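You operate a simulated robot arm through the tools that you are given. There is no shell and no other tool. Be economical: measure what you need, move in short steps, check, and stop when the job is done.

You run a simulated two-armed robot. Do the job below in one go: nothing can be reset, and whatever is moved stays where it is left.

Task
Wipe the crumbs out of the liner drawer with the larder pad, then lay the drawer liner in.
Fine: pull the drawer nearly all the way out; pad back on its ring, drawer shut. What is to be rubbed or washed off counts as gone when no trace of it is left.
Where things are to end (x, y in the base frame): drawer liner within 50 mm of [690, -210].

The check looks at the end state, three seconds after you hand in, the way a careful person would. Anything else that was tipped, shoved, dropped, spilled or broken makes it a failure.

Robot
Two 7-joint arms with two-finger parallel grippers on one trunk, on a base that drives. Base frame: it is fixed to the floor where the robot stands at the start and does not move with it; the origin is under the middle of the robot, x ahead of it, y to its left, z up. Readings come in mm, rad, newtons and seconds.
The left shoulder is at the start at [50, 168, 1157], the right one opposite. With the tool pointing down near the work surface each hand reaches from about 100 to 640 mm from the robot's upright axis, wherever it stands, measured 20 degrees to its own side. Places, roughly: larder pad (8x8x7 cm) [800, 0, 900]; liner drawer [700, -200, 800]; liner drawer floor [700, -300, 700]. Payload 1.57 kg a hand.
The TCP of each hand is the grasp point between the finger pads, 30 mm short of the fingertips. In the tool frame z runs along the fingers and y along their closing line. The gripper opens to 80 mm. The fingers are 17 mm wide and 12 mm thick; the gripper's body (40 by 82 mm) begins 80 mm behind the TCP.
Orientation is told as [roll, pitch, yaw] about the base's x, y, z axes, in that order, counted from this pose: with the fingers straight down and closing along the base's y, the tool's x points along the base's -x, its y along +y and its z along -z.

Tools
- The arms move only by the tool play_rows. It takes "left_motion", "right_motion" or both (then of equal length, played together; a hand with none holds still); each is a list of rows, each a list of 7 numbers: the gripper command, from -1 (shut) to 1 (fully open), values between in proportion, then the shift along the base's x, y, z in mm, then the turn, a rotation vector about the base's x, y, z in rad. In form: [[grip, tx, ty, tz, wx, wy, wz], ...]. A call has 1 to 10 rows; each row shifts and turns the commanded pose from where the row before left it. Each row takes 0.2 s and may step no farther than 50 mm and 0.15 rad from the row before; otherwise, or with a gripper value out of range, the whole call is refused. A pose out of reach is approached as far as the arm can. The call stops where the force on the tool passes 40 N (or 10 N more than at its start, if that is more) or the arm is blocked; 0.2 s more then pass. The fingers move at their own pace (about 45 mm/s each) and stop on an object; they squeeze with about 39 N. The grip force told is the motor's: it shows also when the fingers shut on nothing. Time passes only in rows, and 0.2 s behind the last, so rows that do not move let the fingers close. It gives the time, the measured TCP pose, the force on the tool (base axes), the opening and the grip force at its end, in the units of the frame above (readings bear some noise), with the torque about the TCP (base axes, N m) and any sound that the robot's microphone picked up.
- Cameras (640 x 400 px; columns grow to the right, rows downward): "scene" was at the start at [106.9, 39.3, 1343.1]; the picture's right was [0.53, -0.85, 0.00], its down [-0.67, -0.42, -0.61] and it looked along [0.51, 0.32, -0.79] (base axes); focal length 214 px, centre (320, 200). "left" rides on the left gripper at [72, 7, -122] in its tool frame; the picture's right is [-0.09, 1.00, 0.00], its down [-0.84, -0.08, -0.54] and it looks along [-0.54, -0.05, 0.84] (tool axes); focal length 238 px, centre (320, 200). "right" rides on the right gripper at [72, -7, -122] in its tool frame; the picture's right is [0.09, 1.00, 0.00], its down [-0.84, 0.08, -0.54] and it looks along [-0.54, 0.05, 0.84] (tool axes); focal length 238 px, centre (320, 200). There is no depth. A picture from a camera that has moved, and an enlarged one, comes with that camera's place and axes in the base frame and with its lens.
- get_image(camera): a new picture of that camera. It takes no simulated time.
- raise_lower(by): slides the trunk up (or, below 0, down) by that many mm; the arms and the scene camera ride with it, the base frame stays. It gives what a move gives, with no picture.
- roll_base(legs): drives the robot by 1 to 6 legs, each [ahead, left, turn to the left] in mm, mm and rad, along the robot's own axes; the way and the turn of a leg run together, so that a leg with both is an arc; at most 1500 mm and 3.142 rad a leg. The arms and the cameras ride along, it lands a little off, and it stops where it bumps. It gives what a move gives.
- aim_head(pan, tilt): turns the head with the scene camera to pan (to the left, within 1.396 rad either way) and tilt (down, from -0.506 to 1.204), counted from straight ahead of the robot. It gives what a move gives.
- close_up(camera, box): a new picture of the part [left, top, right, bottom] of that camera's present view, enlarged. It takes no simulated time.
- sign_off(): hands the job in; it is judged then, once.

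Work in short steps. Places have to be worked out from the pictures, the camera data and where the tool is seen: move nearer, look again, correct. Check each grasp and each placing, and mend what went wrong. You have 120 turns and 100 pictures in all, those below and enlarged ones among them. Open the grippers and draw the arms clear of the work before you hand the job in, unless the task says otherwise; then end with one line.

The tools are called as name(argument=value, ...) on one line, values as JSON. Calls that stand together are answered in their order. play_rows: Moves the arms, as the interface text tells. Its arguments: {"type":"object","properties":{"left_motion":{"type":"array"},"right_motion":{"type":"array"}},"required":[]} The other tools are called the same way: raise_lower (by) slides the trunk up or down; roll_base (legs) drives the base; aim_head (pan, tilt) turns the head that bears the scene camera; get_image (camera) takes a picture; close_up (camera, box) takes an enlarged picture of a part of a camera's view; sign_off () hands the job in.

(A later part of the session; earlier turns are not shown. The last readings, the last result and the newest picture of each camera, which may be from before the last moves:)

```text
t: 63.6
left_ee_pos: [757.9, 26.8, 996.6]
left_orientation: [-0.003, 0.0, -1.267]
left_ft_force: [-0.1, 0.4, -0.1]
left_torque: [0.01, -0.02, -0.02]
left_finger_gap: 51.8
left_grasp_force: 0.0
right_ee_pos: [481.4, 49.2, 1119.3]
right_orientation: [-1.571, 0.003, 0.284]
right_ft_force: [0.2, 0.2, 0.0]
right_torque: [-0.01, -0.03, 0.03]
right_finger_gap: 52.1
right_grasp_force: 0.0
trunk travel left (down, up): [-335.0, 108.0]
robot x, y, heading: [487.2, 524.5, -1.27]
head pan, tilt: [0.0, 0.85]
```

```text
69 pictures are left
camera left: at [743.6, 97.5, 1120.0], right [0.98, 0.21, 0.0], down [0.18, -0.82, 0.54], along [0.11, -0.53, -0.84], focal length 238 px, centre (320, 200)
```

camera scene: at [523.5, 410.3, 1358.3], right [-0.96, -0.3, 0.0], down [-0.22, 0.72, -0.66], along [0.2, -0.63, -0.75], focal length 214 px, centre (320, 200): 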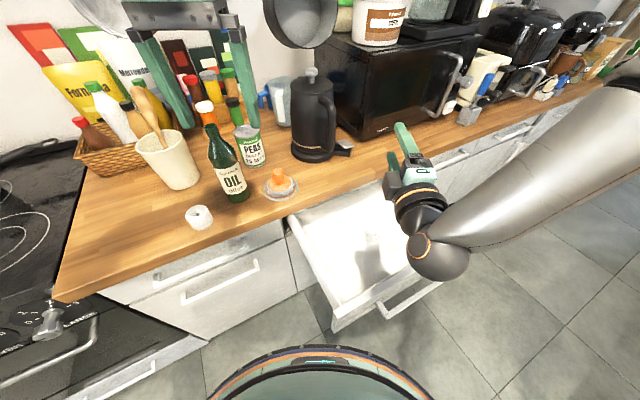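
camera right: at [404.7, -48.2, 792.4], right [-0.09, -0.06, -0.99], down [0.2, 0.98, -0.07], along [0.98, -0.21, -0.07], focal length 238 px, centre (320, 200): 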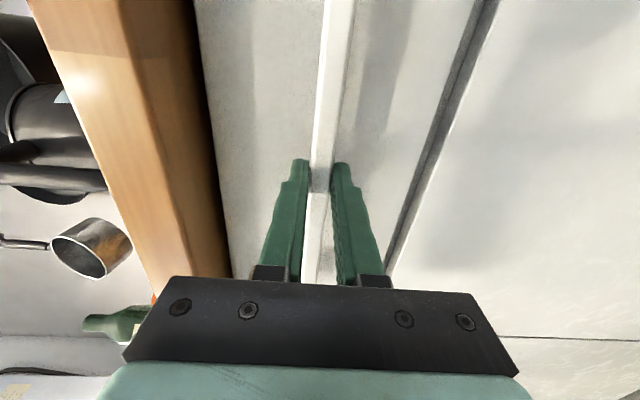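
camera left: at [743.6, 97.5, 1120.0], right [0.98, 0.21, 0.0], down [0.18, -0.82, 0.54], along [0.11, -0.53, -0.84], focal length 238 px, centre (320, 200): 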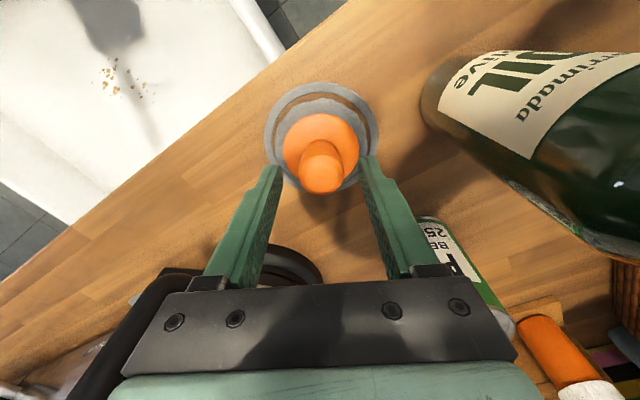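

The knob is between the fingers, perhaps 4 mm nearer me. I shift slightly, go down and close.

play_rows(left_motion=[[0.3, 1, 4, -20, 0, 0, 0], [0.3, 0, 0, -14, 0, 0, 0], [-1, 0, 0, 0, 0, 0, 0], [-1, 0, 0, 0, 0, 0, 0], [-1, 0, 0, 0, 0, 0, 0], [-1, 0, 0, 0, 0, 0, 0]])

get_image(camera="left")

```text
t: 65.0
left_ee_pos: [759.5, 32.1, 964.1]
left_orientation: [-0.002, 0.002, -1.268]
left_ft_force: [-0.7, -0.3, 0.3]
left_torque: [0.01, 0.0, -0.02]
left_finger_gap: 29.6
left_grasp_force: 38.2
right_ee_pos: [481.8, 48.9, 1120.1]
right_orientation: [-1.571, 0.003, 0.284]
right_ft_force: [-0.4, 0.0, -1.0]
right_torque: [0.03, 0.02, -0.01]
right_finger_gap: 51.9
right_grasp_force: 0.1
trunk travel left (down, up): [-335.0, 108.0]
robot x, y, heading: [484.5, 520.4, -1.271]
head pan, tilt: [0.0, 0.85]
```

```text
68 pictures are left
camera left: at [744.1, 102.2, 1087.1], right [0.98, 0.21, 0.0], down [0.18, -0.82, 0.54], along [0.11, -0.53, -0.84], focal length 238 px, centre (320, 200)
```

left: 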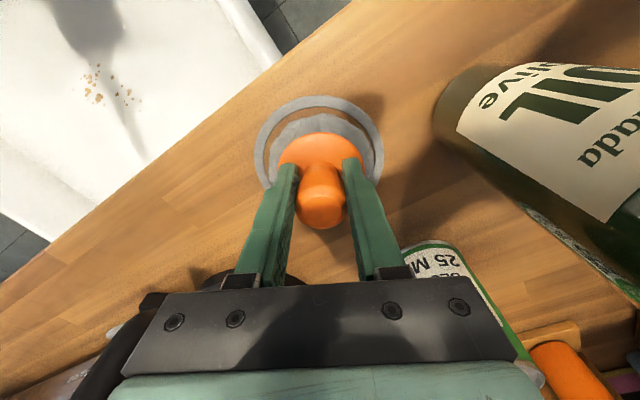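

Held (gap 29.6 mm); pad rests on its ring at TCP (759.5, 32.1, 964). I lift it, draw back toward me, then turn right to face the drawer.

play_rows(left_motion=[[-1, 0, 0, 45, 0, 0, 0], [-1, 0, 0, 45, 0, 0, 0], [-1, 0, 0, 45, 0, 0, 0], [-1, 0, 0, 45, 0, 0, 0], [-1, -10, 45, 0, 0, 0, 0], [-1, -10, 45, 0, 0, 0, 0], [-1, -10, 45, 0, 0, 0, 0]])

roll_base(legs=[[0, 0, -0.6]])

get_image(camera="left")

get_image(camera="scene")

```text
t: 66.6
left_ee_pos: [729.2, 169.3, 1145.6]
left_orientation: [0.0, 0.003, -1.266]
left_ft_force: [-0.5, -0.8, -0.2]
left_torque: [-0.04, -0.01, 0.01]
left_finger_gap: 29.1
left_grasp_force: 38.6
right_ee_pos: [481.4, 50.3, 1120.7]
right_orientation: [-1.57, 0.005, 0.284]
right_ft_force: [0.7, -0.5, -0.4]
right_torque: [0.03, 0.02, 0.0]
right_finger_gap: 52.2
right_grasp_force: 0.1
trunk travel left (down, up): [-335.0, 108.0]
robot x, y, heading: [482.9, 524.1, -1.27]
head pan, tilt: [0.0, 0.85]
```

```text
t: 68.6
left_ee_pos: [486.6, 92.1, 1144.9]
left_orientation: [-0.002, 0.001, -1.865]
left_ft_force: [-0.2, -0.5, -0.4]
left_torque: [0.02, -0.03, 0.01]
left_finger_gap: 29.3
left_grasp_force: 39.1
right_ee_pos: [215.8, 133.8, 1121.2]
right_orientation: [-1.57, 0.002, -0.312]
right_ft_force: [-0.2, -0.3, -0.1]
right_torque: [0.01, 0.01, 0.0]
right_finger_gap: 52.2
right_grasp_force: 0.1
trunk travel left (down, up): [-335.0, 108.0]
robot x, y, heading: [484.7, 524.8, -1.869]
head pan, tilt: [0.0, 0.85]
```

```text
67 pictures are left
camera left: at [514.4, 158.9, 1268.0], right [0.93, -0.38, 0.0], down [-0.32, -0.78, 0.54], along [-0.2, -0.5, -0.84], focal length 238 px, centre (320, 200)
```

left: 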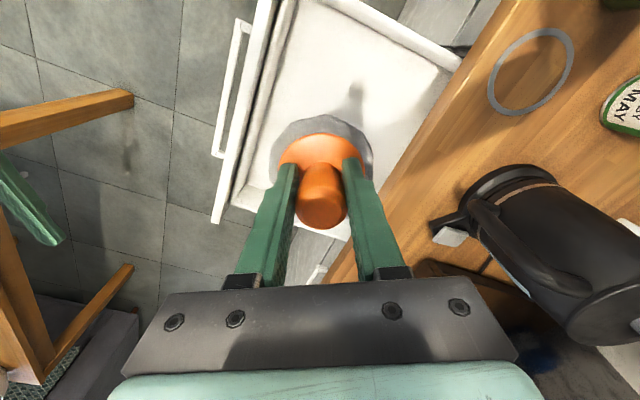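

```text
66 pictures are left
camera scene: at [453.9, 410.2, 1358.3], right [-0.96, 0.29, 0.0], down [0.22, 0.72, -0.66], along [-0.19, -0.63, -0.75], focal length 214 px, centre (320, 200)
```

scene: 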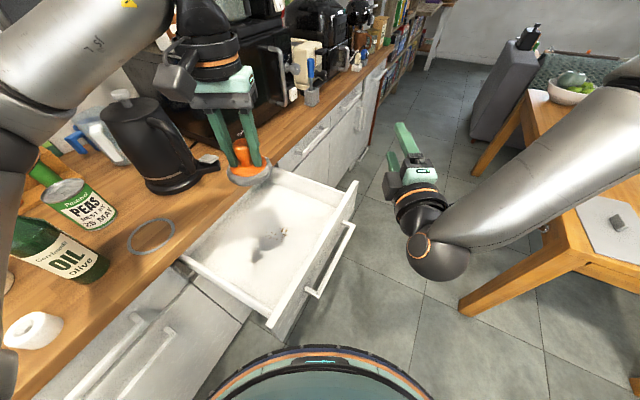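

The ring is visible on the counter and some crumbs in the drawer. I enlarge the drawer interior.

close_up(camera="scene", box=[170, 160, 370, 330])

```text
2.35 times, centred on (270, 245) of scene
camera zoom: at [453.9, 410.2, 1358.3], right [-0.96, 0.29, 0.0], down [0.22, 0.72, -0.66], along [-0.19, -0.63, -0.75], focal length 505 px, centre (438, 94)
```

zoom: 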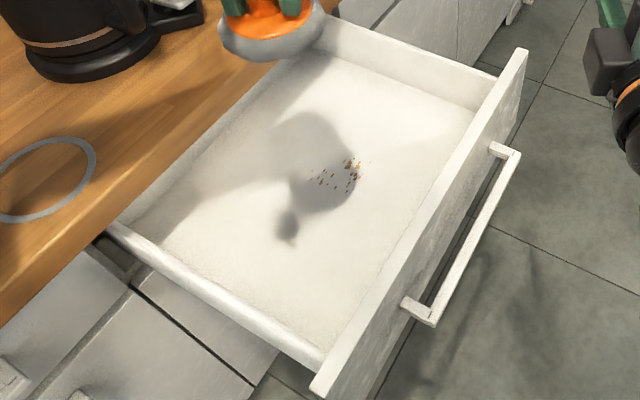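

Crumbs lie around (475, -3), floor about z≈740. I move above them and down to z≈875, then check.

play_rows(left_motion=[[-1, -6, -48, 0, 0, 0, 0], [-1, -6, -47, 0, 0, 0, 0], [-1, 0, 0, -45, 0, 0, 0], [-1, 0, 0, -45, 0, 0, 0], [-1, 0, 0, -45, 0, 0, 0], [-1, 0, 0, -45, 0, 0, 0], [-1, 0, 0, -45, 0, 0, 0], [-1, 0, 0, -45, 0, 0, 0]])

get_image(camera="left")

close_up(camera="scene", box=[170, 160, 370, 330])

```text
t: 70.4
left_ee_pos: [476.2, -2.8, 872.6]
left_orientation: [-0.002, 0.001, -1.863]
left_ft_force: [-0.1, 0.6, -0.4]
left_torque: [0.01, 0.0, 0.05]
left_finger_gap: 28.9
left_grasp_force: 39.0
right_ee_pos: [215.7, 133.9, 1120.9]
right_orientation: [-1.571, 0.005, -0.311]
right_ft_force: [0.2, -0.5, 0.7]
right_torque: [0.01, 0.01, -0.04]
right_finger_gap: 52.0
right_grasp_force: 0.1
trunk travel left (down, up): [-335.0, 108.0]
robot x, y, heading: [483.9, 523.9, -1.868]
head pan, tilt: [0.0, 0.85]
```

```text
64 pictures are left
camera left: at [503.2, 64.0, 996.5], right [0.93, -0.38, 0.0], down [-0.32, -0.78, 0.54], along [-0.2, -0.5, -0.84], focal length 238 px, centre (320, 200)
```

left: 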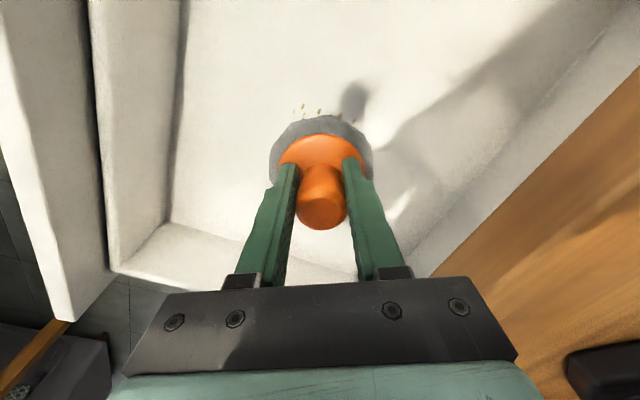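

```text
2.35 times, centred on (270, 245) of scene
camera zoom: at [454.1, 409.9, 1358.3], right [-0.96, 0.29, 0.0], down [0.22, 0.72, -0.66], along [-0.19, -0.63, -0.75], focal length 505 px, centre (438, 94)
```

zoom: 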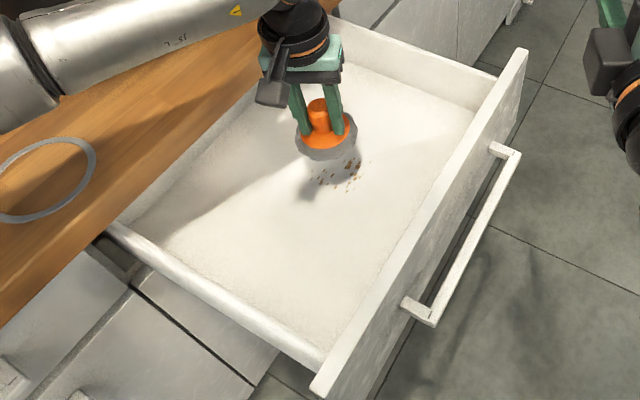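

The pad is over the crumbs. I lower it gently to feel the floor.

play_rows(left_motion=[[-1, 0, 0, -35, 0, 0, 0], [-1, 0, 0, -20, 0, 0, 0], [-1, 0, 0, -8, 0, 0, 0], [-1, 0, 0, -6, 0, 0, 0], [-1, 0, 0, -5, 0, 0, 0]])

```text
t: 71.6
left_ee_pos: [475.2, -2.2, 800.2]
left_orientation: [0.001, 0.002, -1.864]
left_ft_force: [0.6, -0.3, 0.6]
left_torque: [0.02, 0.02, -0.02]
left_finger_gap: 28.9
left_grasp_force: 39.0
right_ee_pos: [214.6, 132.7, 1120.4]
right_orientation: [-1.569, 0.001, -0.311]
right_ft_force: [-0.6, -0.1, -0.9]
right_torque: [-0.02, 0.01, -0.02]
right_finger_gap: 52.0
right_grasp_force: 0.1
trunk travel left (down, up): [-335.0, 108.0]
robot x, y, heading: [483.7, 524.7, -1.872]
head pan, tilt: [0.0, 0.85]
```

play_rows(left_motion=[[-1, 0, 0, -5, 0, 0, 0], [-1, 0, 0, -5, 0, 0, 0], [-1, 0, 0, 0, 0, 0, 0]])

```text
t: 72.4
left_ee_pos: [474.7, -1.6, 791.0]
left_orientation: [0.0, 0.001, -1.866]
left_ft_force: [-0.2, 0.6, -0.4]
left_torque: [-0.02, 0.01, -0.01]
left_finger_gap: 29.0
left_grasp_force: 38.8
right_ee_pos: [214.6, 133.3, 1120.3]
right_orientation: [-1.571, 0.003, -0.312]
right_ft_force: [0.0, -0.2, -0.3]
right_torque: [0.03, 0.02, -0.01]
right_finger_gap: 52.0
right_grasp_force: 0.1
trunk travel left (down, up): [-335.0, 108.0]
robot x, y, heading: [483.2, 523.6, -1.867]
head pan, tilt: [0.0, 0.85]
```

No contact yet at 791; I keep lowering in small steps.

play_rows(left_motion=[[-1, 0, 0, -4, 0, 0, 0], [-1, 0, 0, -4, 0, 0, 0], [-1, 0, 0, -4, 0, 0, 0], [-1, 0, 0, -3, 0, 0, 0], [-1, 0, 0, 0, 0, 0, 0]])

close_up(camera="scene", box=[230, 180, 350, 280])

```text
t: 73.4
left_ee_pos: [472.6, -5.7, 784.3]
left_orientation: [-0.007, -0.007, -1.863]
left_ft_force: [3.5, 5.3, 16.8]
left_torque: [0.06, -0.16, 0.06]
left_finger_gap: 29.1
left_grasp_force: 38.8
right_ee_pos: [215.8, 132.8, 1120.6]
right_orientation: [-1.575, 0.002, -0.31]
right_ft_force: [-0.3, -0.6, -0.4]
right_torque: [-0.01, 0.02, 0.0]
right_finger_gap: 51.9
right_grasp_force: 0.1
trunk travel left (down, up): [-335.0, 108.0]
robot x, y, heading: [483.8, 524.6, -1.86]
head pan, tilt: [0.0, 0.85]
stopped in row 5 (left hand): the force on the tool passed its limit at 42 N (the readings are from after the stop); the commanded pose is now the measured one
```

```text
4.00 times, centred on (290, 230) of scene
camera zoom: at [454.6, 411.8, 1358.4], right [-0.96, 0.29, 0.0], down [0.22, 0.72, -0.66], along [-0.19, -0.63, -0.75], focal length 858 px, centre (440, 80)
```

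zoom: 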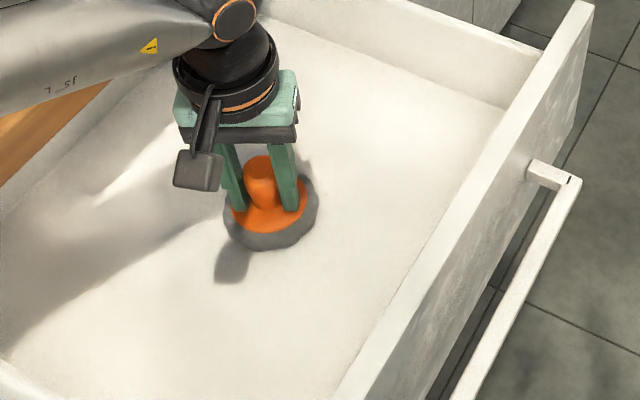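

Contact at z≈784 with ~17 N. I rub across the patch along the drawer's depth and width.

play_rows(left_motion=[[-1, 17, -17, 0, 0, 0, 0], [-1, 17, -17, 0, 0, 0, 0], [-1, -17, 17, 0, 0, 0, 0], [-1, -17, 17, 0, 0, 0, 0], [-1, -17, 17, 0, 0, 0, 0], [-1, -17, 17, 0, 0, 0, 0], [-1, 17, -17, 0, 0, 0, 0], [-1, 17, -17, 0, 0, 0, 0], [-1, 17, 17, 0, 0, 0, 0], [-1, 17, 17, 0, 0, 0, 0]])

play_rows(left_motion=[[-1, 17, -17, 0, 0, 0, 0], [-1, -17, 17, 0, 0, 0, 0], [-1, -17, 17, 0, 0, 0, 0], [-1, -17, -17, 0, 0, 0, 0], [-1, -17, -17, 0, 0, 0, 0], [-1, -17, -17, 0, 0, 0, 0], [-1, -17, -17, 0, 0, 0, 0], [-1, 17, -17, 0, 0, 0, 0], [-1, 17, -17, 0, 0, 0, 0], [-1, 17, 17, 0, 0, 0, 0]])

```text
t: 75.6
left_ee_pos: [508.2, 28.7, 783.8]
left_orientation: [-0.008, -0.009, -1.861]
left_ft_force: [-4.6, -5.8, 18.9]
left_torque: [-0.38, 0.3, -0.02]
left_finger_gap: 29.3
left_grasp_force: 39.1
right_ee_pos: [214.8, 132.9, 1120.9]
right_orientation: [-1.574, 0.004, -0.313]
right_ft_force: [-0.3, -0.3, -0.2]
right_torque: [-0.02, 0.01, 0.02]
right_finger_gap: 51.7
right_grasp_force: 0.0
trunk travel left (down, up): [-335.0, 108.0]
robot x, y, heading: [487.6, 525.8, -1.866]
head pan, tilt: [0.0, 0.85]
```

```text
t: 77.8
left_ee_pos: [473.7, -41.1, 782.1]
left_orientation: [-0.007, -0.011, -1.864]
left_ft_force: [-5.4, -6.1, 19.6]
left_torque: [-0.33, 0.06, -0.03]
left_finger_gap: 28.8
left_grasp_force: 38.5
right_ee_pos: [215.2, 133.9, 1121.2]
right_orientation: [-1.572, 0.004, -0.313]
right_ft_force: [1.0, 0.0, -1.5]
right_torque: [0.01, -0.03, 0.02]
right_finger_gap: 51.7
right_grasp_force: 0.1
trunk travel left (down, up): [-335.0, 108.0]
robot x, y, heading: [487.3, 523.5, -1.864]
head pan, tilt: [0.0, 0.85]
```

I lift the pad aside and look for remaining traces.

play_rows(left_motion=[[-1, 0, 0, 40, 0, 0, 0], [-1, 0, 0, 45, 0, 0, 0], [-1, 0, 0, 45, 0, 0, 0], [-1, 0, 0, 45, 0, 0, 0], [-1, 30, 20, 45, 0, 0, 0], [-1, 30, 30, 45, 0, 0, 0]])

close_up(camera="scene", box=[230, 170, 370, 270])

get_image(camera="left")

```text
refused: row 5 steps farther than a row can; nothing moved
```

```text
4.00 times, centred on (300, 220) of scene
camera zoom: at [454.3, 411.9, 1358.5], right [-0.96, 0.29, 0.0], down [0.22, 0.72, -0.66], along [-0.19, -0.63, -0.75], focal length 858 px, centre (400, 120)
```

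zoom: 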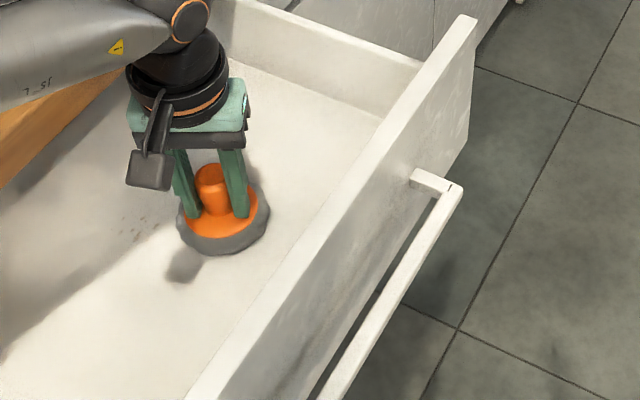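

```text
60 pictures are left
camera left: at [502.9, 26.9, 904.7], right [0.93, -0.38, -0.01], down [-0.31, -0.77, 0.55], along [-0.21, -0.51, -0.83], focal length 238 px, centre (320, 200)
```

left: 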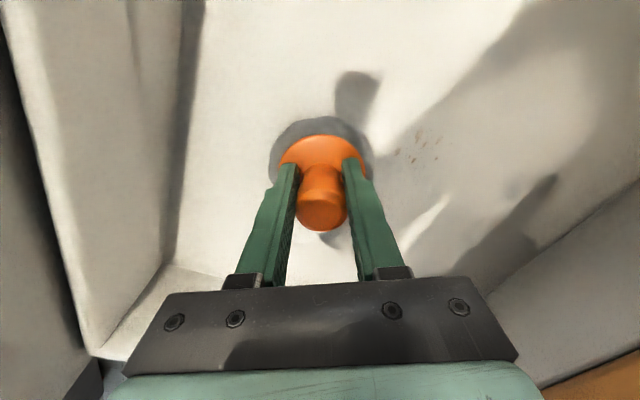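

The rubbing pushed the drawer in by roughly 90 mm (traces now near f≈437). The pad is still pressed on the floor, so I drag it toward me to bring the drawer out again.

play_rows(left_motion=[[-1, -14, 14, -1, 0, 0, 0], [-1, -14, 14, 0, 0, 0, 0], [-1, -14, 14, 0, 0, 0, 0], [-1, -14, 14, 0, 0, 0, 0], [-1, -14, 14, 0, 0, 0, 0]])

close_up(camera="scene", box=[200, 170, 370, 290])

```text
t: 79.0
left_ee_pos: [406.1, 29.6, 783.3]
left_orientation: [-0.002, -0.009, -1.86]
left_ft_force: [8.3, -7.2, 24.6]
left_torque: [-0.28, -0.15, 0.09]
left_finger_gap: 28.9
left_grasp_force: 38.6
right_ee_pos: [215.3, 135.3, 1122.4]
right_orientation: [-1.572, 0.004, -0.311]
right_ft_force: [0.2, 0.2, -0.2]
right_torque: [-0.02, 0.03, -0.01]
right_finger_gap: 51.8
right_grasp_force: 0.0
trunk travel left (down, up): [-335.0, 108.0]
robot x, y, heading: [485.2, 522.3, -1.867]
head pan, tilt: [0.0, 0.85]
```

```text
3.33 times, centred on (285, 230) of scene
camera zoom: at [455.2, 412.2, 1358.6], right [-0.96, 0.29, 0.0], down [0.22, 0.72, -0.66], along [-0.19, -0.63, -0.75], focal length 715 px, centre (437, 100)
```

zoom: 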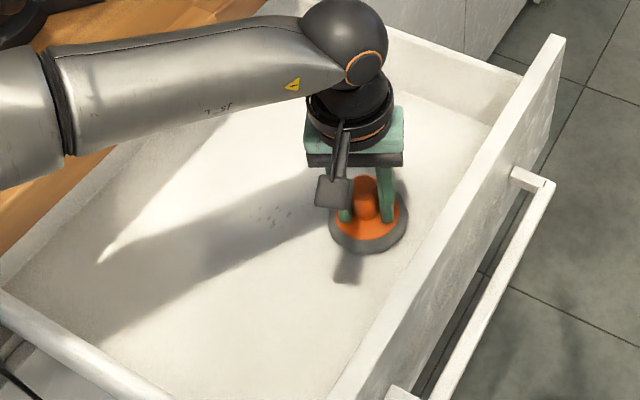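

The drawer is fully out again; faint traces remain near (504, -15). I lift, set down behind them, and rub with strokes that only pull outward or go sideways.

play_rows(left_motion=[[-1, 0, 0, 25, 0, 0, 0], [-1, 37, -19, 0, 0, 0, 0], [-1, 37, -19, 0, 0, 0, 0], [-1, 35, -18, 0, 0, 0, 0], [-1, 0, 0, -13, 0, 0, 0], [-1, 0, 0, -13, 0, 0, 0], [-1, 17, 17, 0, 0, 0, 0], [-1, -24, -10, 0, 0, 0, 0], [-1, -24, -10, 0, 0, 0, 0]])

play_rows(left_motion=[[-1, 10, 24, 0, 0, 0, 0], [-1, 10, 24, 0, 0, 0, 0], [-1, -24, -10, 0, 0, 0, 0], [-1, -24, -10, 0, 0, 0, 0], [-1, 10, 24, 0, 0, 0, 0], [-1, 10, 24, 0, 0, 0, 0], [-1, -14, 14, 0, 0, 0, 0]])

close_up(camera="scene", box=[200, 170, 370, 290])

```text
t: 81.0
left_ee_pos: [483.3, -27.4, 782.4]
left_orientation: [-0.004, -0.009, -1.861]
left_ft_force: [11.5, 3.7, 30.6]
left_torque: [-0.05, -0.32, 0.1]
left_finger_gap: 29.0
left_grasp_force: 39.0
right_ee_pos: [216.0, 136.0, 1121.8]
right_orientation: [-1.574, 0.004, -0.313]
right_ft_force: [0.3, 0.2, -0.6]
right_torque: [-0.02, -0.01, -0.02]
right_finger_gap: 51.8
right_grasp_force: 0.0
trunk travel left (down, up): [-335.0, 108.0]
robot x, y, heading: [485.0, 527.7, -1.868]
head pan, tilt: [0.0, 0.85]
```

```text
t: 82.6
left_ee_pos: [461.0, 59.0, 782.0]
left_orientation: [-0.002, -0.012, -1.858]
left_ft_force: [7.9, -8.1, 27.0]
left_torque: [-0.41, -0.06, 0.12]
left_finger_gap: 29.0
left_grasp_force: 39.0
right_ee_pos: [215.7, 134.4, 1120.5]
right_orientation: [-1.573, 0.006, -0.311]
right_ft_force: [0.1, -0.2, -0.1]
right_torque: [0.02, 0.03, -0.01]
right_finger_gap: 52.3
right_grasp_force: 0.1
trunk travel left (down, up): [-335.0, 108.0]
robot x, y, heading: [482.9, 525.2, -1.866]
head pan, tilt: [0.0, 0.85]
```

```text
3.33 times, centred on (285, 230) of scene
camera zoom: at [455.0, 412.1, 1358.7], right [-0.96, 0.29, 0.0], down [0.22, 0.72, -0.66], along [-0.19, -0.63, -0.75], focal length 715 px, centre (437, 100)
```

zoom: 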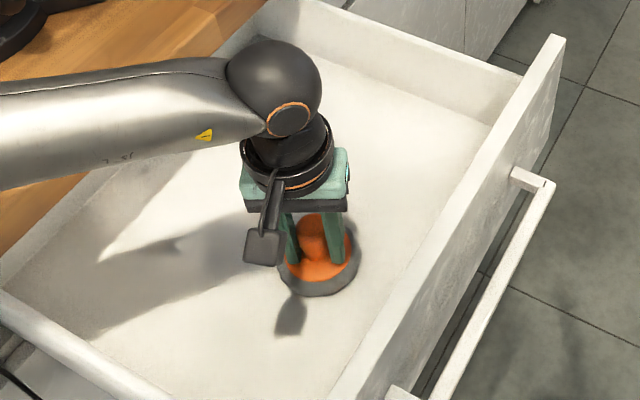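

The known spot looks clean but is partly hidden. I lift high and move the arm aside to inspect.

play_rows(left_motion=[[-1, 0, 0, 45, 0, 0, 0], [-1, 0, 0, 45, 0, 0, 0], [-1, 0, 0, 45, 0, 0, 0], [-1, 0, 0, 45, 0, 0, 0], [-1, 0, 0, 45, 0, 0, 0], [-1, 0, 0, 45, 0, 0, 0], [-1, 30, 0, 35, 0, 0, 0], [-1, 30, 0, 35, 0, 0, 0]])

get_image(camera="left")

close_up(camera="scene", box=[180, 160, 370, 320])

```text
t: 84.4
left_ee_pos: [520.2, 61.7, 1117.6]
left_orientation: [-0.005, -0.004, -1.862]
left_ft_force: [-0.7, -0.7, -0.5]
left_torque: [0.0, 0.04, 0.02]
left_finger_gap: 28.7
left_grasp_force: 38.6
right_ee_pos: [215.7, 132.5, 1121.0]
right_orientation: [-1.571, 0.002, -0.313]
right_ft_force: [0.1, -0.1, -0.2]
right_torque: [0.0, -0.02, 0.03]
right_finger_gap: 52.0
right_grasp_force: 0.2
trunk travel left (down, up): [-335.0, 108.0]
robot x, y, heading: [486.7, 524.6, -1.867]
head pan, tilt: [0.0, 0.85]
```

```text
57 pictures are left
camera left: at [549.6, 129.3, 1239.9], right [0.93, -0.38, 0.0], down [-0.31, -0.78, 0.54], along [-0.21, -0.5, -0.84], focal length 238 px, centre (320, 200)
```

left: 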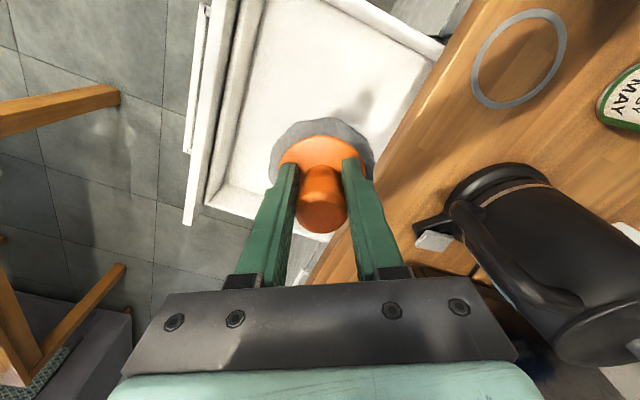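

```text
2.50 times, centred on (275, 240) of scene
camera zoom: at [454.6, 410.6, 1358.3], right [-0.96, 0.29, 0.0], down [0.22, 0.72, -0.66], along [-0.19, -0.63, -0.75], focal length 536 px, centre (432, 100)
```

zoom: 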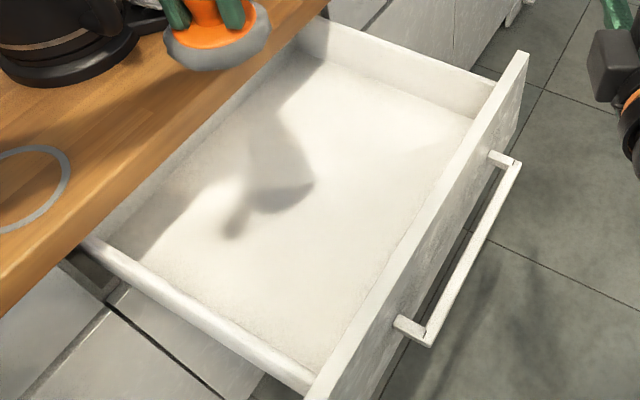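

It looks clean; I enlarge strongly to check for faint remains.

close_up(camera="scene", box=[235, 205, 315, 255])

close_up(camera="left", box=[240, 0, 440, 130])

```text
8.00 times, centred on (275, 230) of scene
camera zoom: at [454.6, 410.6, 1358.3], right [-0.96, 0.29, 0.0], down [0.22, 0.72, -0.66], along [-0.19, -0.63, -0.75], focal length 1716 px, centre (680, -40)
```

zoom: 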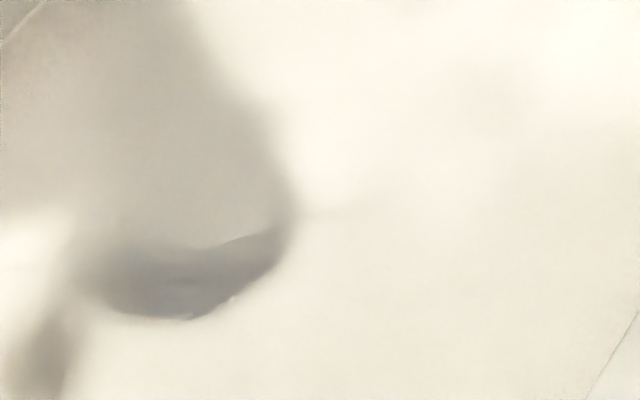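

```text
3.08 times, centred on (340, 65) of left
camera zoom: at [549.6, 129.3, 1239.9], right [0.93, -0.38, 0.0], down [-0.31, -0.78, 0.54], along [-0.21, -0.5, -0.84], focal length 733 px, centre (258, 615)
```

zoom: 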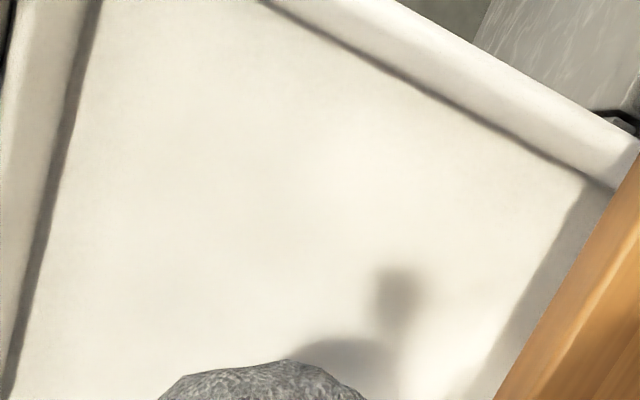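

It looks clean (I'll recheck once the shadow moves). I turn back left toward the ring.

roll_base(legs=[[0, 0, 0.6]])

close_up(camera="scene", box=[250, 170, 450, 330])

get_image(camera="left")

```text
t: 86.5
left_ee_pos: [775.5, 162.8, 1117.5]
left_orientation: [-0.006, -0.004, -1.264]
left_ft_force: [0.1, -0.9, -0.8]
left_torque: [-0.01, 0.01, 0.02]
left_finger_gap: 29.1
left_grasp_force: 39.0
right_ee_pos: [483.7, 49.1, 1120.6]
right_orientation: [-1.571, 0.005, 0.288]
right_ft_force: [0.1, 0.5, 0.0]
right_torque: [0.0, -0.02, 0.01]
right_finger_gap: 51.8
right_grasp_force: 0.1
trunk travel left (down, up): [-335.0, 108.0]
robot x, y, heading: [486.6, 523.8, -1.262]
head pan, tilt: [0.0, 0.85]
```

```text
2.50 times, centred on (350, 250) of scene
camera zoom: at [524.4, 410.7, 1358.3], right [-0.95, -0.3, 0.0], down [-0.23, 0.72, -0.66], along [0.2, -0.63, -0.75], focal length 536 px, centre (245, 75)
```

zoom: 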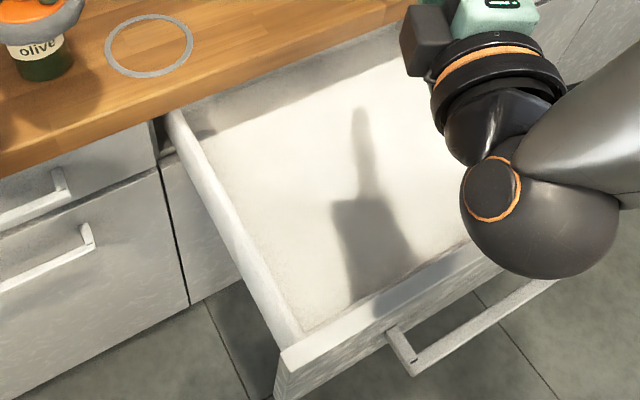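

```text
52 pictures are left
camera left: at [761.2, 234.1, 1239.4], right [0.98, 0.21, 0.0], down [0.18, -0.82, 0.55], along [0.11, -0.53, -0.84], focal length 238 px, centre (320, 200)
```

left: 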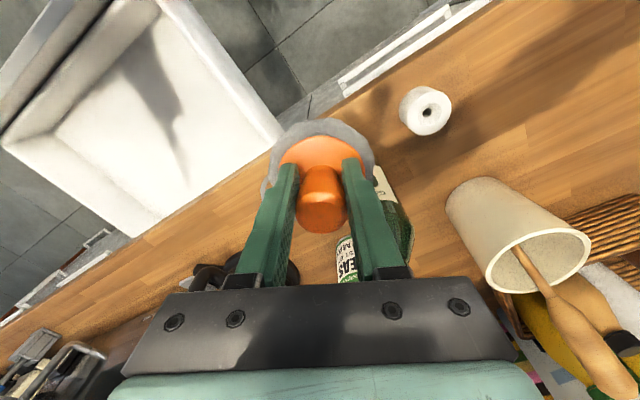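

The drawer is clean. I carry the pad above its ring to (759, 33).

play_rows(left_motion=[[-1, -8, -44, 0, 0, 0, 0], [-1, -4, -43, 0, 0, 0, 0], [-1, -4, -43, 0, 0, 0, 0], [-1, 0, 0, -45, 0, 0, 0], [-1, 0, 0, -45, 0, 0, 0], [-1, 0, 0, -35, 0, 0, 0], [-1, 0, 0, 0, 0, 0, 0]])

get_image(camera="left")

close_up(camera="scene", box=[200, 130, 360, 230])

```text
t: 88.1
left_ee_pos: [757.8, 32.2, 990.9]
left_orientation: [-0.005, -0.002, -1.263]
left_ft_force: [-0.1, -0.1, 0.3]
left_torque: [0.0, -0.02, -0.03]
left_finger_gap: 28.9
left_grasp_force: 39.0
right_ee_pos: [483.1, 50.1, 1120.4]
right_orientation: [-1.57, 0.003, 0.288]
right_ft_force: [0.4, -0.4, 0.1]
right_torque: [0.0, -0.02, -0.01]
right_finger_gap: 51.9
right_grasp_force: 0.1
trunk travel left (down, up): [-335.0, 108.0]
robot x, y, heading: [483.1, 522.2, -1.264]
head pan, tilt: [0.0, 0.85]
```

```text
51 pictures are left
camera left: at [744.1, 103.5, 1113.8], right [0.98, 0.21, 0.0], down [0.18, -0.82, 0.55], along [0.11, -0.53, -0.84], focal length 238 px, centre (320, 200)
```

left: 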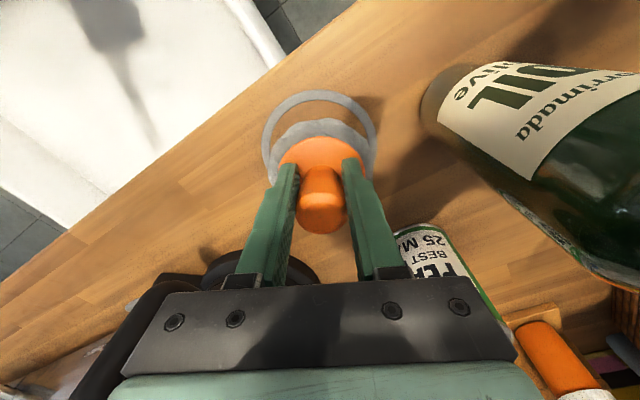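

```text
4.00 times, centred on (280, 180) of scene
camera zoom: at [524.1, 410.6, 1358.3], right [-0.95, -0.3, 0.0], down [-0.23, 0.72, -0.66], along [0.2, -0.63, -0.75], focal length 858 px, centre (480, 280)
```

zoom: 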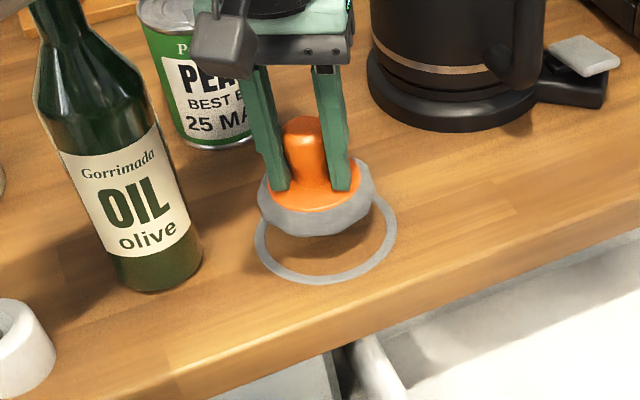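

Aligned over the ring. I lower the remaining ~26 mm and release.

play_rows(left_motion=[[-1, 0, 0, -12, 0, 0, 0], [-1, 0, 0, -9, 0, 0, 0], [-1, 0, 0, -5, 0, 0, 0], [-1, 0, 0, 0, 0, 0, 0]])

close_up(camera="scene", box=[200, 130, 360, 230])

```text
t: 89.1
left_ee_pos: [759.8, 32.3, 966.0]
left_orientation: [-0.003, -0.003, -1.263]
left_ft_force: [1.0, -0.4, -0.7]
left_torque: [0.02, -0.01, -0.01]
left_finger_gap: 28.8
left_grasp_force: 38.9
right_ee_pos: [482.6, 48.9, 1121.0]
right_orientation: [-1.57, 0.004, 0.287]
right_ft_force: [0.1, 0.4, -0.2]
right_torque: [-0.01, 0.04, -0.01]
right_finger_gap: 52.1
right_grasp_force: 0.0
trunk travel left (down, up): [-335.0, 108.0]
robot x, y, heading: [482.9, 525.1, -1.271]
head pan, tilt: [0.0, 0.85]
```

```text
4.00 times, centred on (280, 180) of scene
camera zoom: at [524.2, 410.6, 1358.3], right [-0.95, -0.3, 0.0], down [-0.23, 0.72, -0.66], along [0.2, -0.63, -0.75], focal length 858 px, centre (480, 280)
```

zoom: 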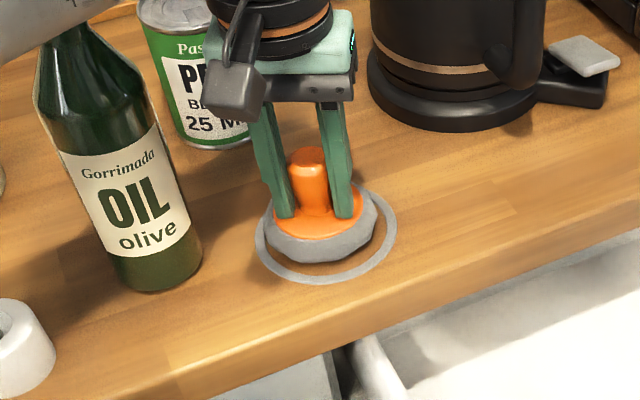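

Almost down; I nudge it 2–3 mm to centre, lower 2 mm and open.

play_rows(left_motion=[[-1, -2, 2, 0, 0, 0, 0], [-1, 0, 0, -3, 0, 0, 0], [-1, 0, 0, 0, 0, 0, 0], [0.2, 0, 0, 0, 0, 0, 0], [0.3, 0, 0, 0, 0, 0, 0], [0.3, 0, 0, 0, 0, 0, 0]])

play_rows(left_motion=[[0.3, 0, 0, 25, 0, 0, 0], [0.3, 0, 0, 45, 0, 0, 0], [0.3, 0, 0, 45, 0, 0, 0], [0.3, 0, 0, 45, 0, 0, 0], [0.3, 0, 0, 45, 0, 0, 0], [0.3, -8, 44, 0, 0, 0, 0], [0.3, -8, 44, 0, 0, 0, 0], [0.3, -8, 44, 0, 0, 0, 0]])

close_up(camera="scene", box=[200, 130, 440, 290])

```text
t: 90.5
left_ee_pos: [757.5, 35.6, 962.3]
left_orientation: [-0.005, -0.002, -1.261]
left_ft_force: [0.8, -0.2, -0.5]
left_torque: [-0.02, -0.01, 0.02]
left_finger_gap: 52.1
left_grasp_force: 0.1
right_ee_pos: [482.8, 48.9, 1121.5]
right_orientation: [-1.57, 0.004, 0.289]
right_ft_force: [0.0, -0.2, 0.7]
right_torque: [0.01, 0.01, -0.01]
right_finger_gap: 51.7
right_grasp_force: 0.1
trunk travel left (down, up): [-335.0, 108.0]
robot x, y, heading: [485.7, 524.5, -1.268]
head pan, tilt: [0.0, 0.85]
```

```text
t: 92.3
left_ee_pos: [734.8, 166.5, 1167.3]
left_orientation: [-0.006, -0.005, -1.259]
left_ft_force: [0.1, 0.6, 0.4]
left_torque: [-0.05, 0.04, 0.02]
left_finger_gap: 51.7
left_grasp_force: 0.1
right_ee_pos: [485.3, 49.3, 1120.4]
right_orientation: [-1.571, 0.004, 0.289]
right_ft_force: [-0.6, -0.2, 0.3]
right_torque: [-0.01, -0.02, 0.0]
right_finger_gap: 51.8
right_grasp_force: 0.1
trunk travel left (down, up): [-335.0, 108.0]
robot x, y, heading: [487.2, 524.4, -1.269]
head pan, tilt: [0.0, 0.85]
```

```text
2.50 times, centred on (320, 210) of scene
camera zoom: at [524.4, 411.2, 1358.4], right [-0.95, -0.3, 0.0], down [-0.23, 0.72, -0.66], along [0.2, -0.63, -0.75], focal length 536 px, centre (320, 175)
```

zoom: 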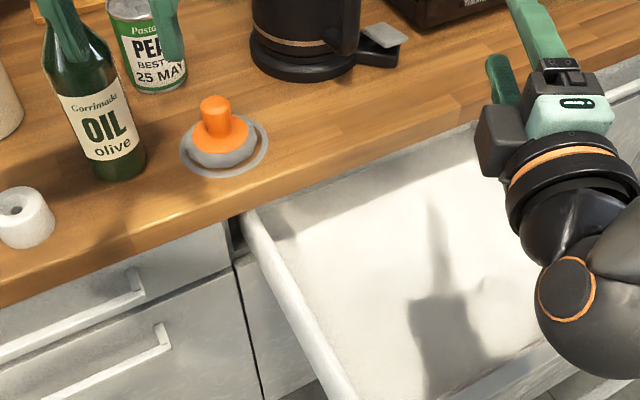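

The pad stands centred on its ring. Now I drive back, right and around to face the table where the liner lies.

roll_base(legs=[[-280, 0, 0], [0, 0, 0.485], [0, -959, 0], [0, 0, 3.14]])

get_image(camera="scene")

get_image(camera="left")

```text
t: 102.0
left_ee_pos: [242.8, 27.7, 1168.2]
left_orientation: [-0.004, -0.003, -0.779]
left_ft_force: [0.5, 0.1, 0.5]
left_torque: [-0.01, 0.02, 0.02]
left_finger_gap: 51.8
left_grasp_force: 0.1
right_ee_pos: [75.1, -188.9, 1121.4]
right_orientation: [-1.57, 0.003, 0.772]
right_ft_force: [-0.2, -0.2, 0.1]
right_torque: [-0.01, -0.03, 0.0]
right_finger_gap: 52.0
right_grasp_force: 0.0
trunk travel left (down, up): [-335.0, 108.0]
robot x, y, heading: [-145.2, 233.6, -0.786]
head pan, tilt: [0.0, 0.85]
stopped in leg 3: the robot was blocked; the commanded pose is now the measured one
```

```text
47 pictures are left
camera scene: at [-57.5, 147.0, 1358.3], right [-0.71, -0.71, 0.0], down [-0.53, 0.53, -0.66], along [0.47, -0.47, -0.75], focal length 214 px, centre (320, 200)
```

scene: 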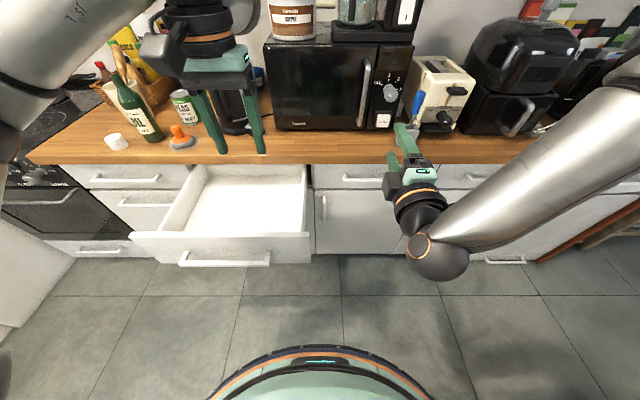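

```text
46 pictures are left
camera left: at [195.8, 84.2, 1289.7], right [0.76, 0.64, 0.0], down [0.54, -0.64, 0.55], along [0.35, -0.42, -0.84], focal length 238 px, centre (320, 200)
```

left: 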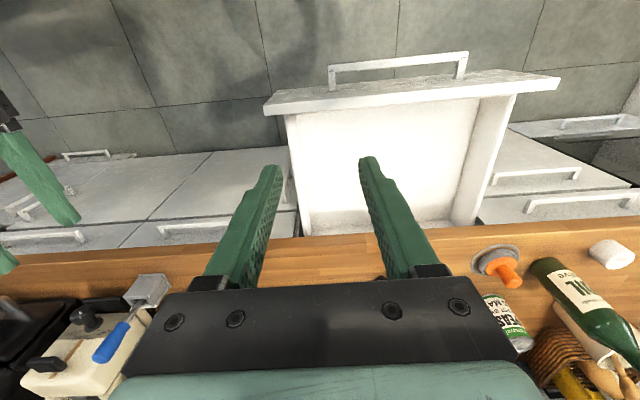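

The base touched near the table corner. I move forward a little, continue right, and then turn around.

roll_base(legs=[[75, 0, 0], [0, -170, 0], [0, 0, 3.14]])

get_image(camera="scene")

get_image(camera="left")

```text
t: 112.1
left_ee_pos: [-594.9, 267.4, 1166.7]
left_orientation: [-0.007, -0.004, 2.342]
left_ft_force: [-0.5, 0.2, 0.5]
left_torque: [0.0, 0.01, 0.01]
left_finger_gap: 52.0
left_grasp_force: 0.0
right_ee_pos: [-422.2, 481.5, 1120.8]
right_orientation: [-1.573, 0.004, -2.393]
right_ft_force: [0.3, -0.6, 0.0]
right_torque: [0.04, -0.06, -0.01]
right_finger_gap: 51.9
right_grasp_force: 0.1
trunk travel left (down, up): [-335.0, 108.0]
robot x, y, heading: [-215.8, 58.2, 2.335]
head pan, tilt: [0.0, 0.85]
```

```text
45 pictures are left
camera scene: at [-289.6, 140.2, 1358.3], right [0.72, 0.69, 0.0], down [0.52, -0.54, -0.66], along [-0.46, 0.48, -0.75], focal length 214 px, centre (320, 200)
```

scene: 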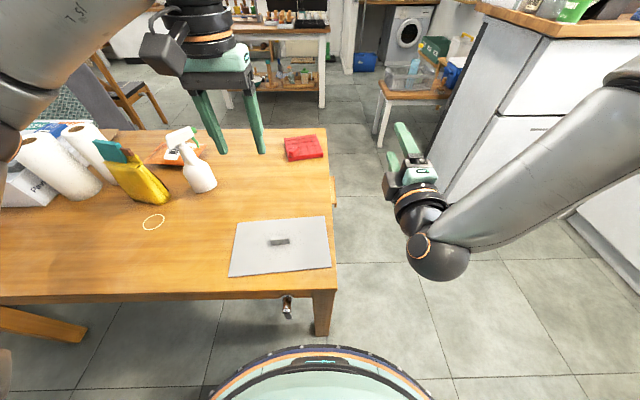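

```text
44 pictures are left
camera left: at [-548.4, 209.5, 1289.6], right [-0.78, -0.63, 0.0], down [-0.53, 0.65, 0.55], along [-0.34, 0.43, -0.84], focal length 238 px, centre (320, 200)
```

left: 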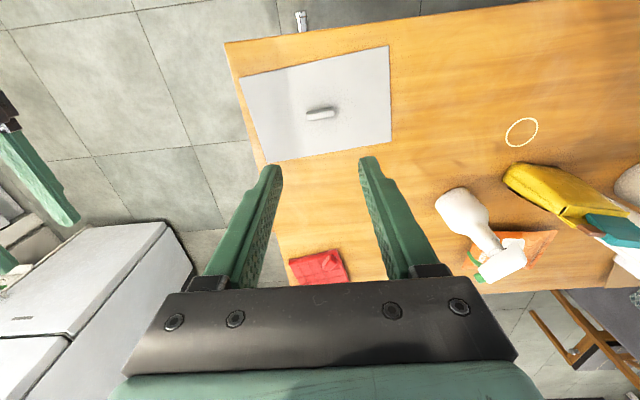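

The liner block is near (-619, 301, 787), long axis about 49°. I enlarge the wrist view to measure the block.

close_up(camera="left", box=[230, 30, 400, 170])

```text
2.86 times, centred on (315, 100) of left
camera zoom: at [-548.4, 209.5, 1289.6], right [-0.78, -0.63, 0.0], down [-0.53, 0.65, 0.55], along [-0.34, 0.43, -0.84], focal length 681 px, centre (334, 486)
```

zoom: 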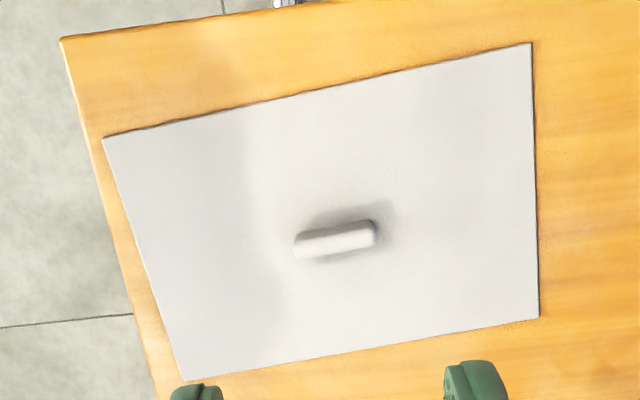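

The block is about 56 mm long at 48.8°; I'll grip it end to end. I align over (-620, 302) and come down to z≈860 with the gripper fully open.

play_rows(left_motion=[[1, -13, 18, -40, 0, 0, 0.08], [1, -12, 17, -45, 0, 0, 0], [1, 0, 0, -45, 0, 0, 0], [1, 0, 0, -45, 0, 0, 0], [1, 0, 0, -45, 0, 0, 0], [1, 0, 0, -45, 0, 0, 0], [1, 0, 0, -42, 0, 0, 0], [1, 0, 0, 0, 0, 0, 0]])

get_image(camera="left")

```text
t: 113.9
left_ee_pos: [-620.0, 300.6, 859.8]
left_orientation: [-0.005, -0.003, 2.421]
left_ft_force: [1.1, 0.1, -0.4]
left_torque: [0.03, 0.01, 0.0]
left_finger_gap: 79.8
left_grasp_force: 0.1
right_ee_pos: [-422.2, 481.4, 1119.8]
right_orientation: [-1.571, 0.004, -2.39]
right_ft_force: [0.2, -0.1, -0.4]
right_torque: [0.01, 0.0, -0.03]
right_finger_gap: 52.0
right_grasp_force: 0.0
trunk travel left (down, up): [-335.0, 108.0]
robot x, y, heading: [-211.5, 53.0, 2.333]
head pan, tilt: [0.0, 0.85]
```

```text
42 pictures are left
camera left: at [-569.9, 247.4, 981.8], right [-0.73, -0.69, 0.0], down [-0.58, 0.61, 0.55], along [-0.37, 0.4, -0.84], focal length 238 px, centre (320, 200)
```

left: 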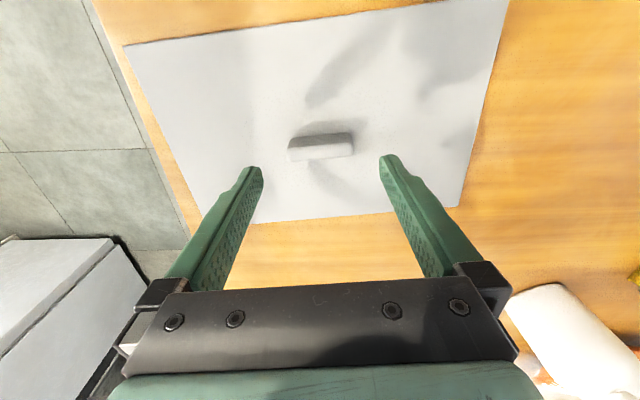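

Aligned. I lower to z≈812 and look again.

play_rows(left_motion=[[1, 0, 0, -30, 0, 0, 0], [1, 0, 0, -18, 0, 0, 0], [1, 0, 0, 0, 0, 0, 0]])

get_image(camera="left")

close_up(camera="scene", box=[220, 180, 340, 290])

```text
t: 114.7
left_ee_pos: [-619.9, 300.4, 810.6]
left_orientation: [-0.005, -0.003, 2.42]
left_ft_force: [0.1, -0.4, 0.5]
left_torque: [-0.05, -0.02, 0.0]
left_finger_gap: 80.0
left_grasp_force: 0.0
right_ee_pos: [-422.2, 480.9, 1121.0]
right_orientation: [-1.571, 0.003, -2.391]
right_ft_force: [-0.4, 0.8, -0.4]
right_torque: [-0.03, 0.0, -0.03]
right_finger_gap: 52.1
right_grasp_force: 0.1
trunk travel left (down, up): [-335.0, 108.0]
robot x, y, heading: [-216.3, 54.0, 2.339]
head pan, tilt: [0.0, 0.85]
```

```text
41 pictures are left
camera left: at [-570.2, 247.9, 933.4], right [-0.73, -0.69, 0.0], down [-0.58, 0.61, 0.55], along [-0.37, 0.4, -0.84], focal length 238 px, centre (320, 200)
```

left: 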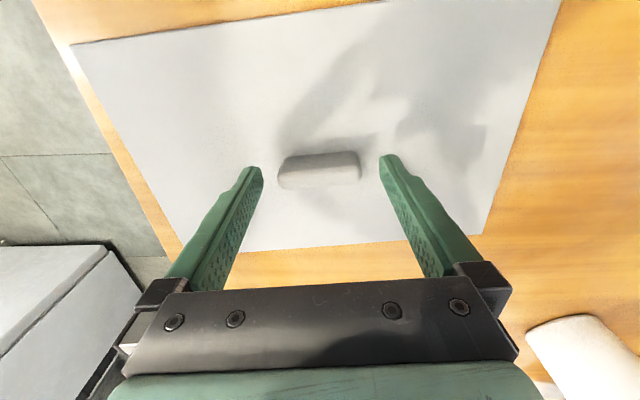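

```text
3.64 times, centred on (280, 235) of scene
camera zoom: at [-289.6, 140.2, 1358.3], right [0.72, 0.69, 0.0], down [0.52, -0.54, -0.66], along [-0.46, 0.48, -0.75], focal length 780 px, centre (466, 73)
```

zoom: 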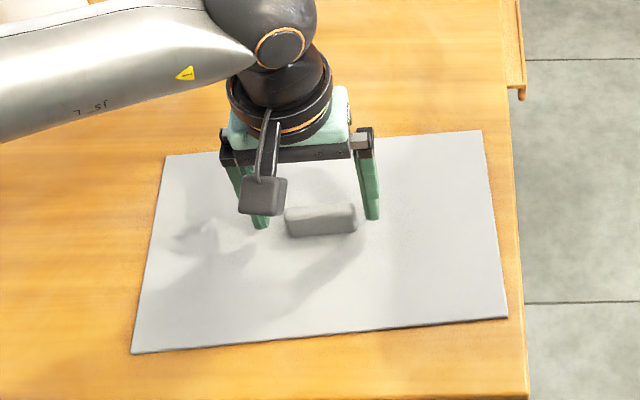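

The tips are level with the block top. I shift 2 mm and lower until a light touch.

play_rows(left_motion=[[1, -1, 2, -6, 0, 0, 0], [1, 0, 0, -5, 0, 0, 0], [1, 0, 0, -3, 0, 0, 0], [1, 0, 0, 0, 0, 0, 0]])

get_image(camera="left")

```text
t: 115.7
left_ee_pos: [-620.3, 304.3, 799.0]
left_orientation: [-0.004, -0.003, 2.421]
left_ft_force: [-0.5, -0.3, -1.2]
left_torque: [0.0, -0.03, -0.02]
left_finger_gap: 79.9
left_grasp_force: 0.0
right_ee_pos: [-422.3, 481.5, 1121.2]
right_orientation: [-1.571, 0.003, -2.391]
right_ft_force: [0.5, -0.5, -0.2]
right_torque: [-0.05, 0.01, 0.03]
right_finger_gap: 51.8
right_grasp_force: 0.0
trunk travel left (down, up): [-335.0, 108.0]
robot x, y, heading: [-212.6, 53.1, 2.336]
head pan, tilt: [0.0, 0.85]
```

```text
39 pictures are left
camera left: at [-570.0, 250.3, 920.3], right [-0.73, -0.69, 0.0], down [-0.58, 0.61, 0.55], along [-0.37, 0.4, -0.84], focal length 238 px, centre (320, 200)
```

left: 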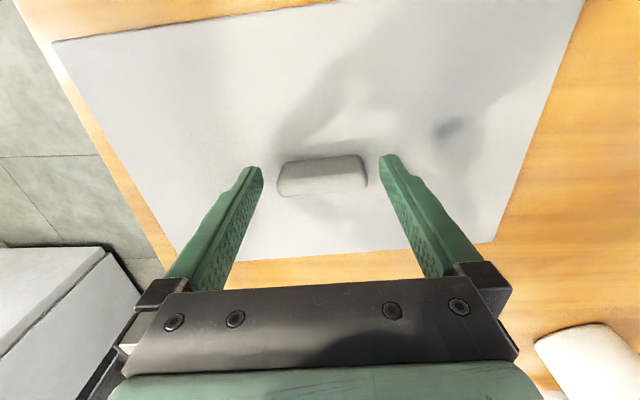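

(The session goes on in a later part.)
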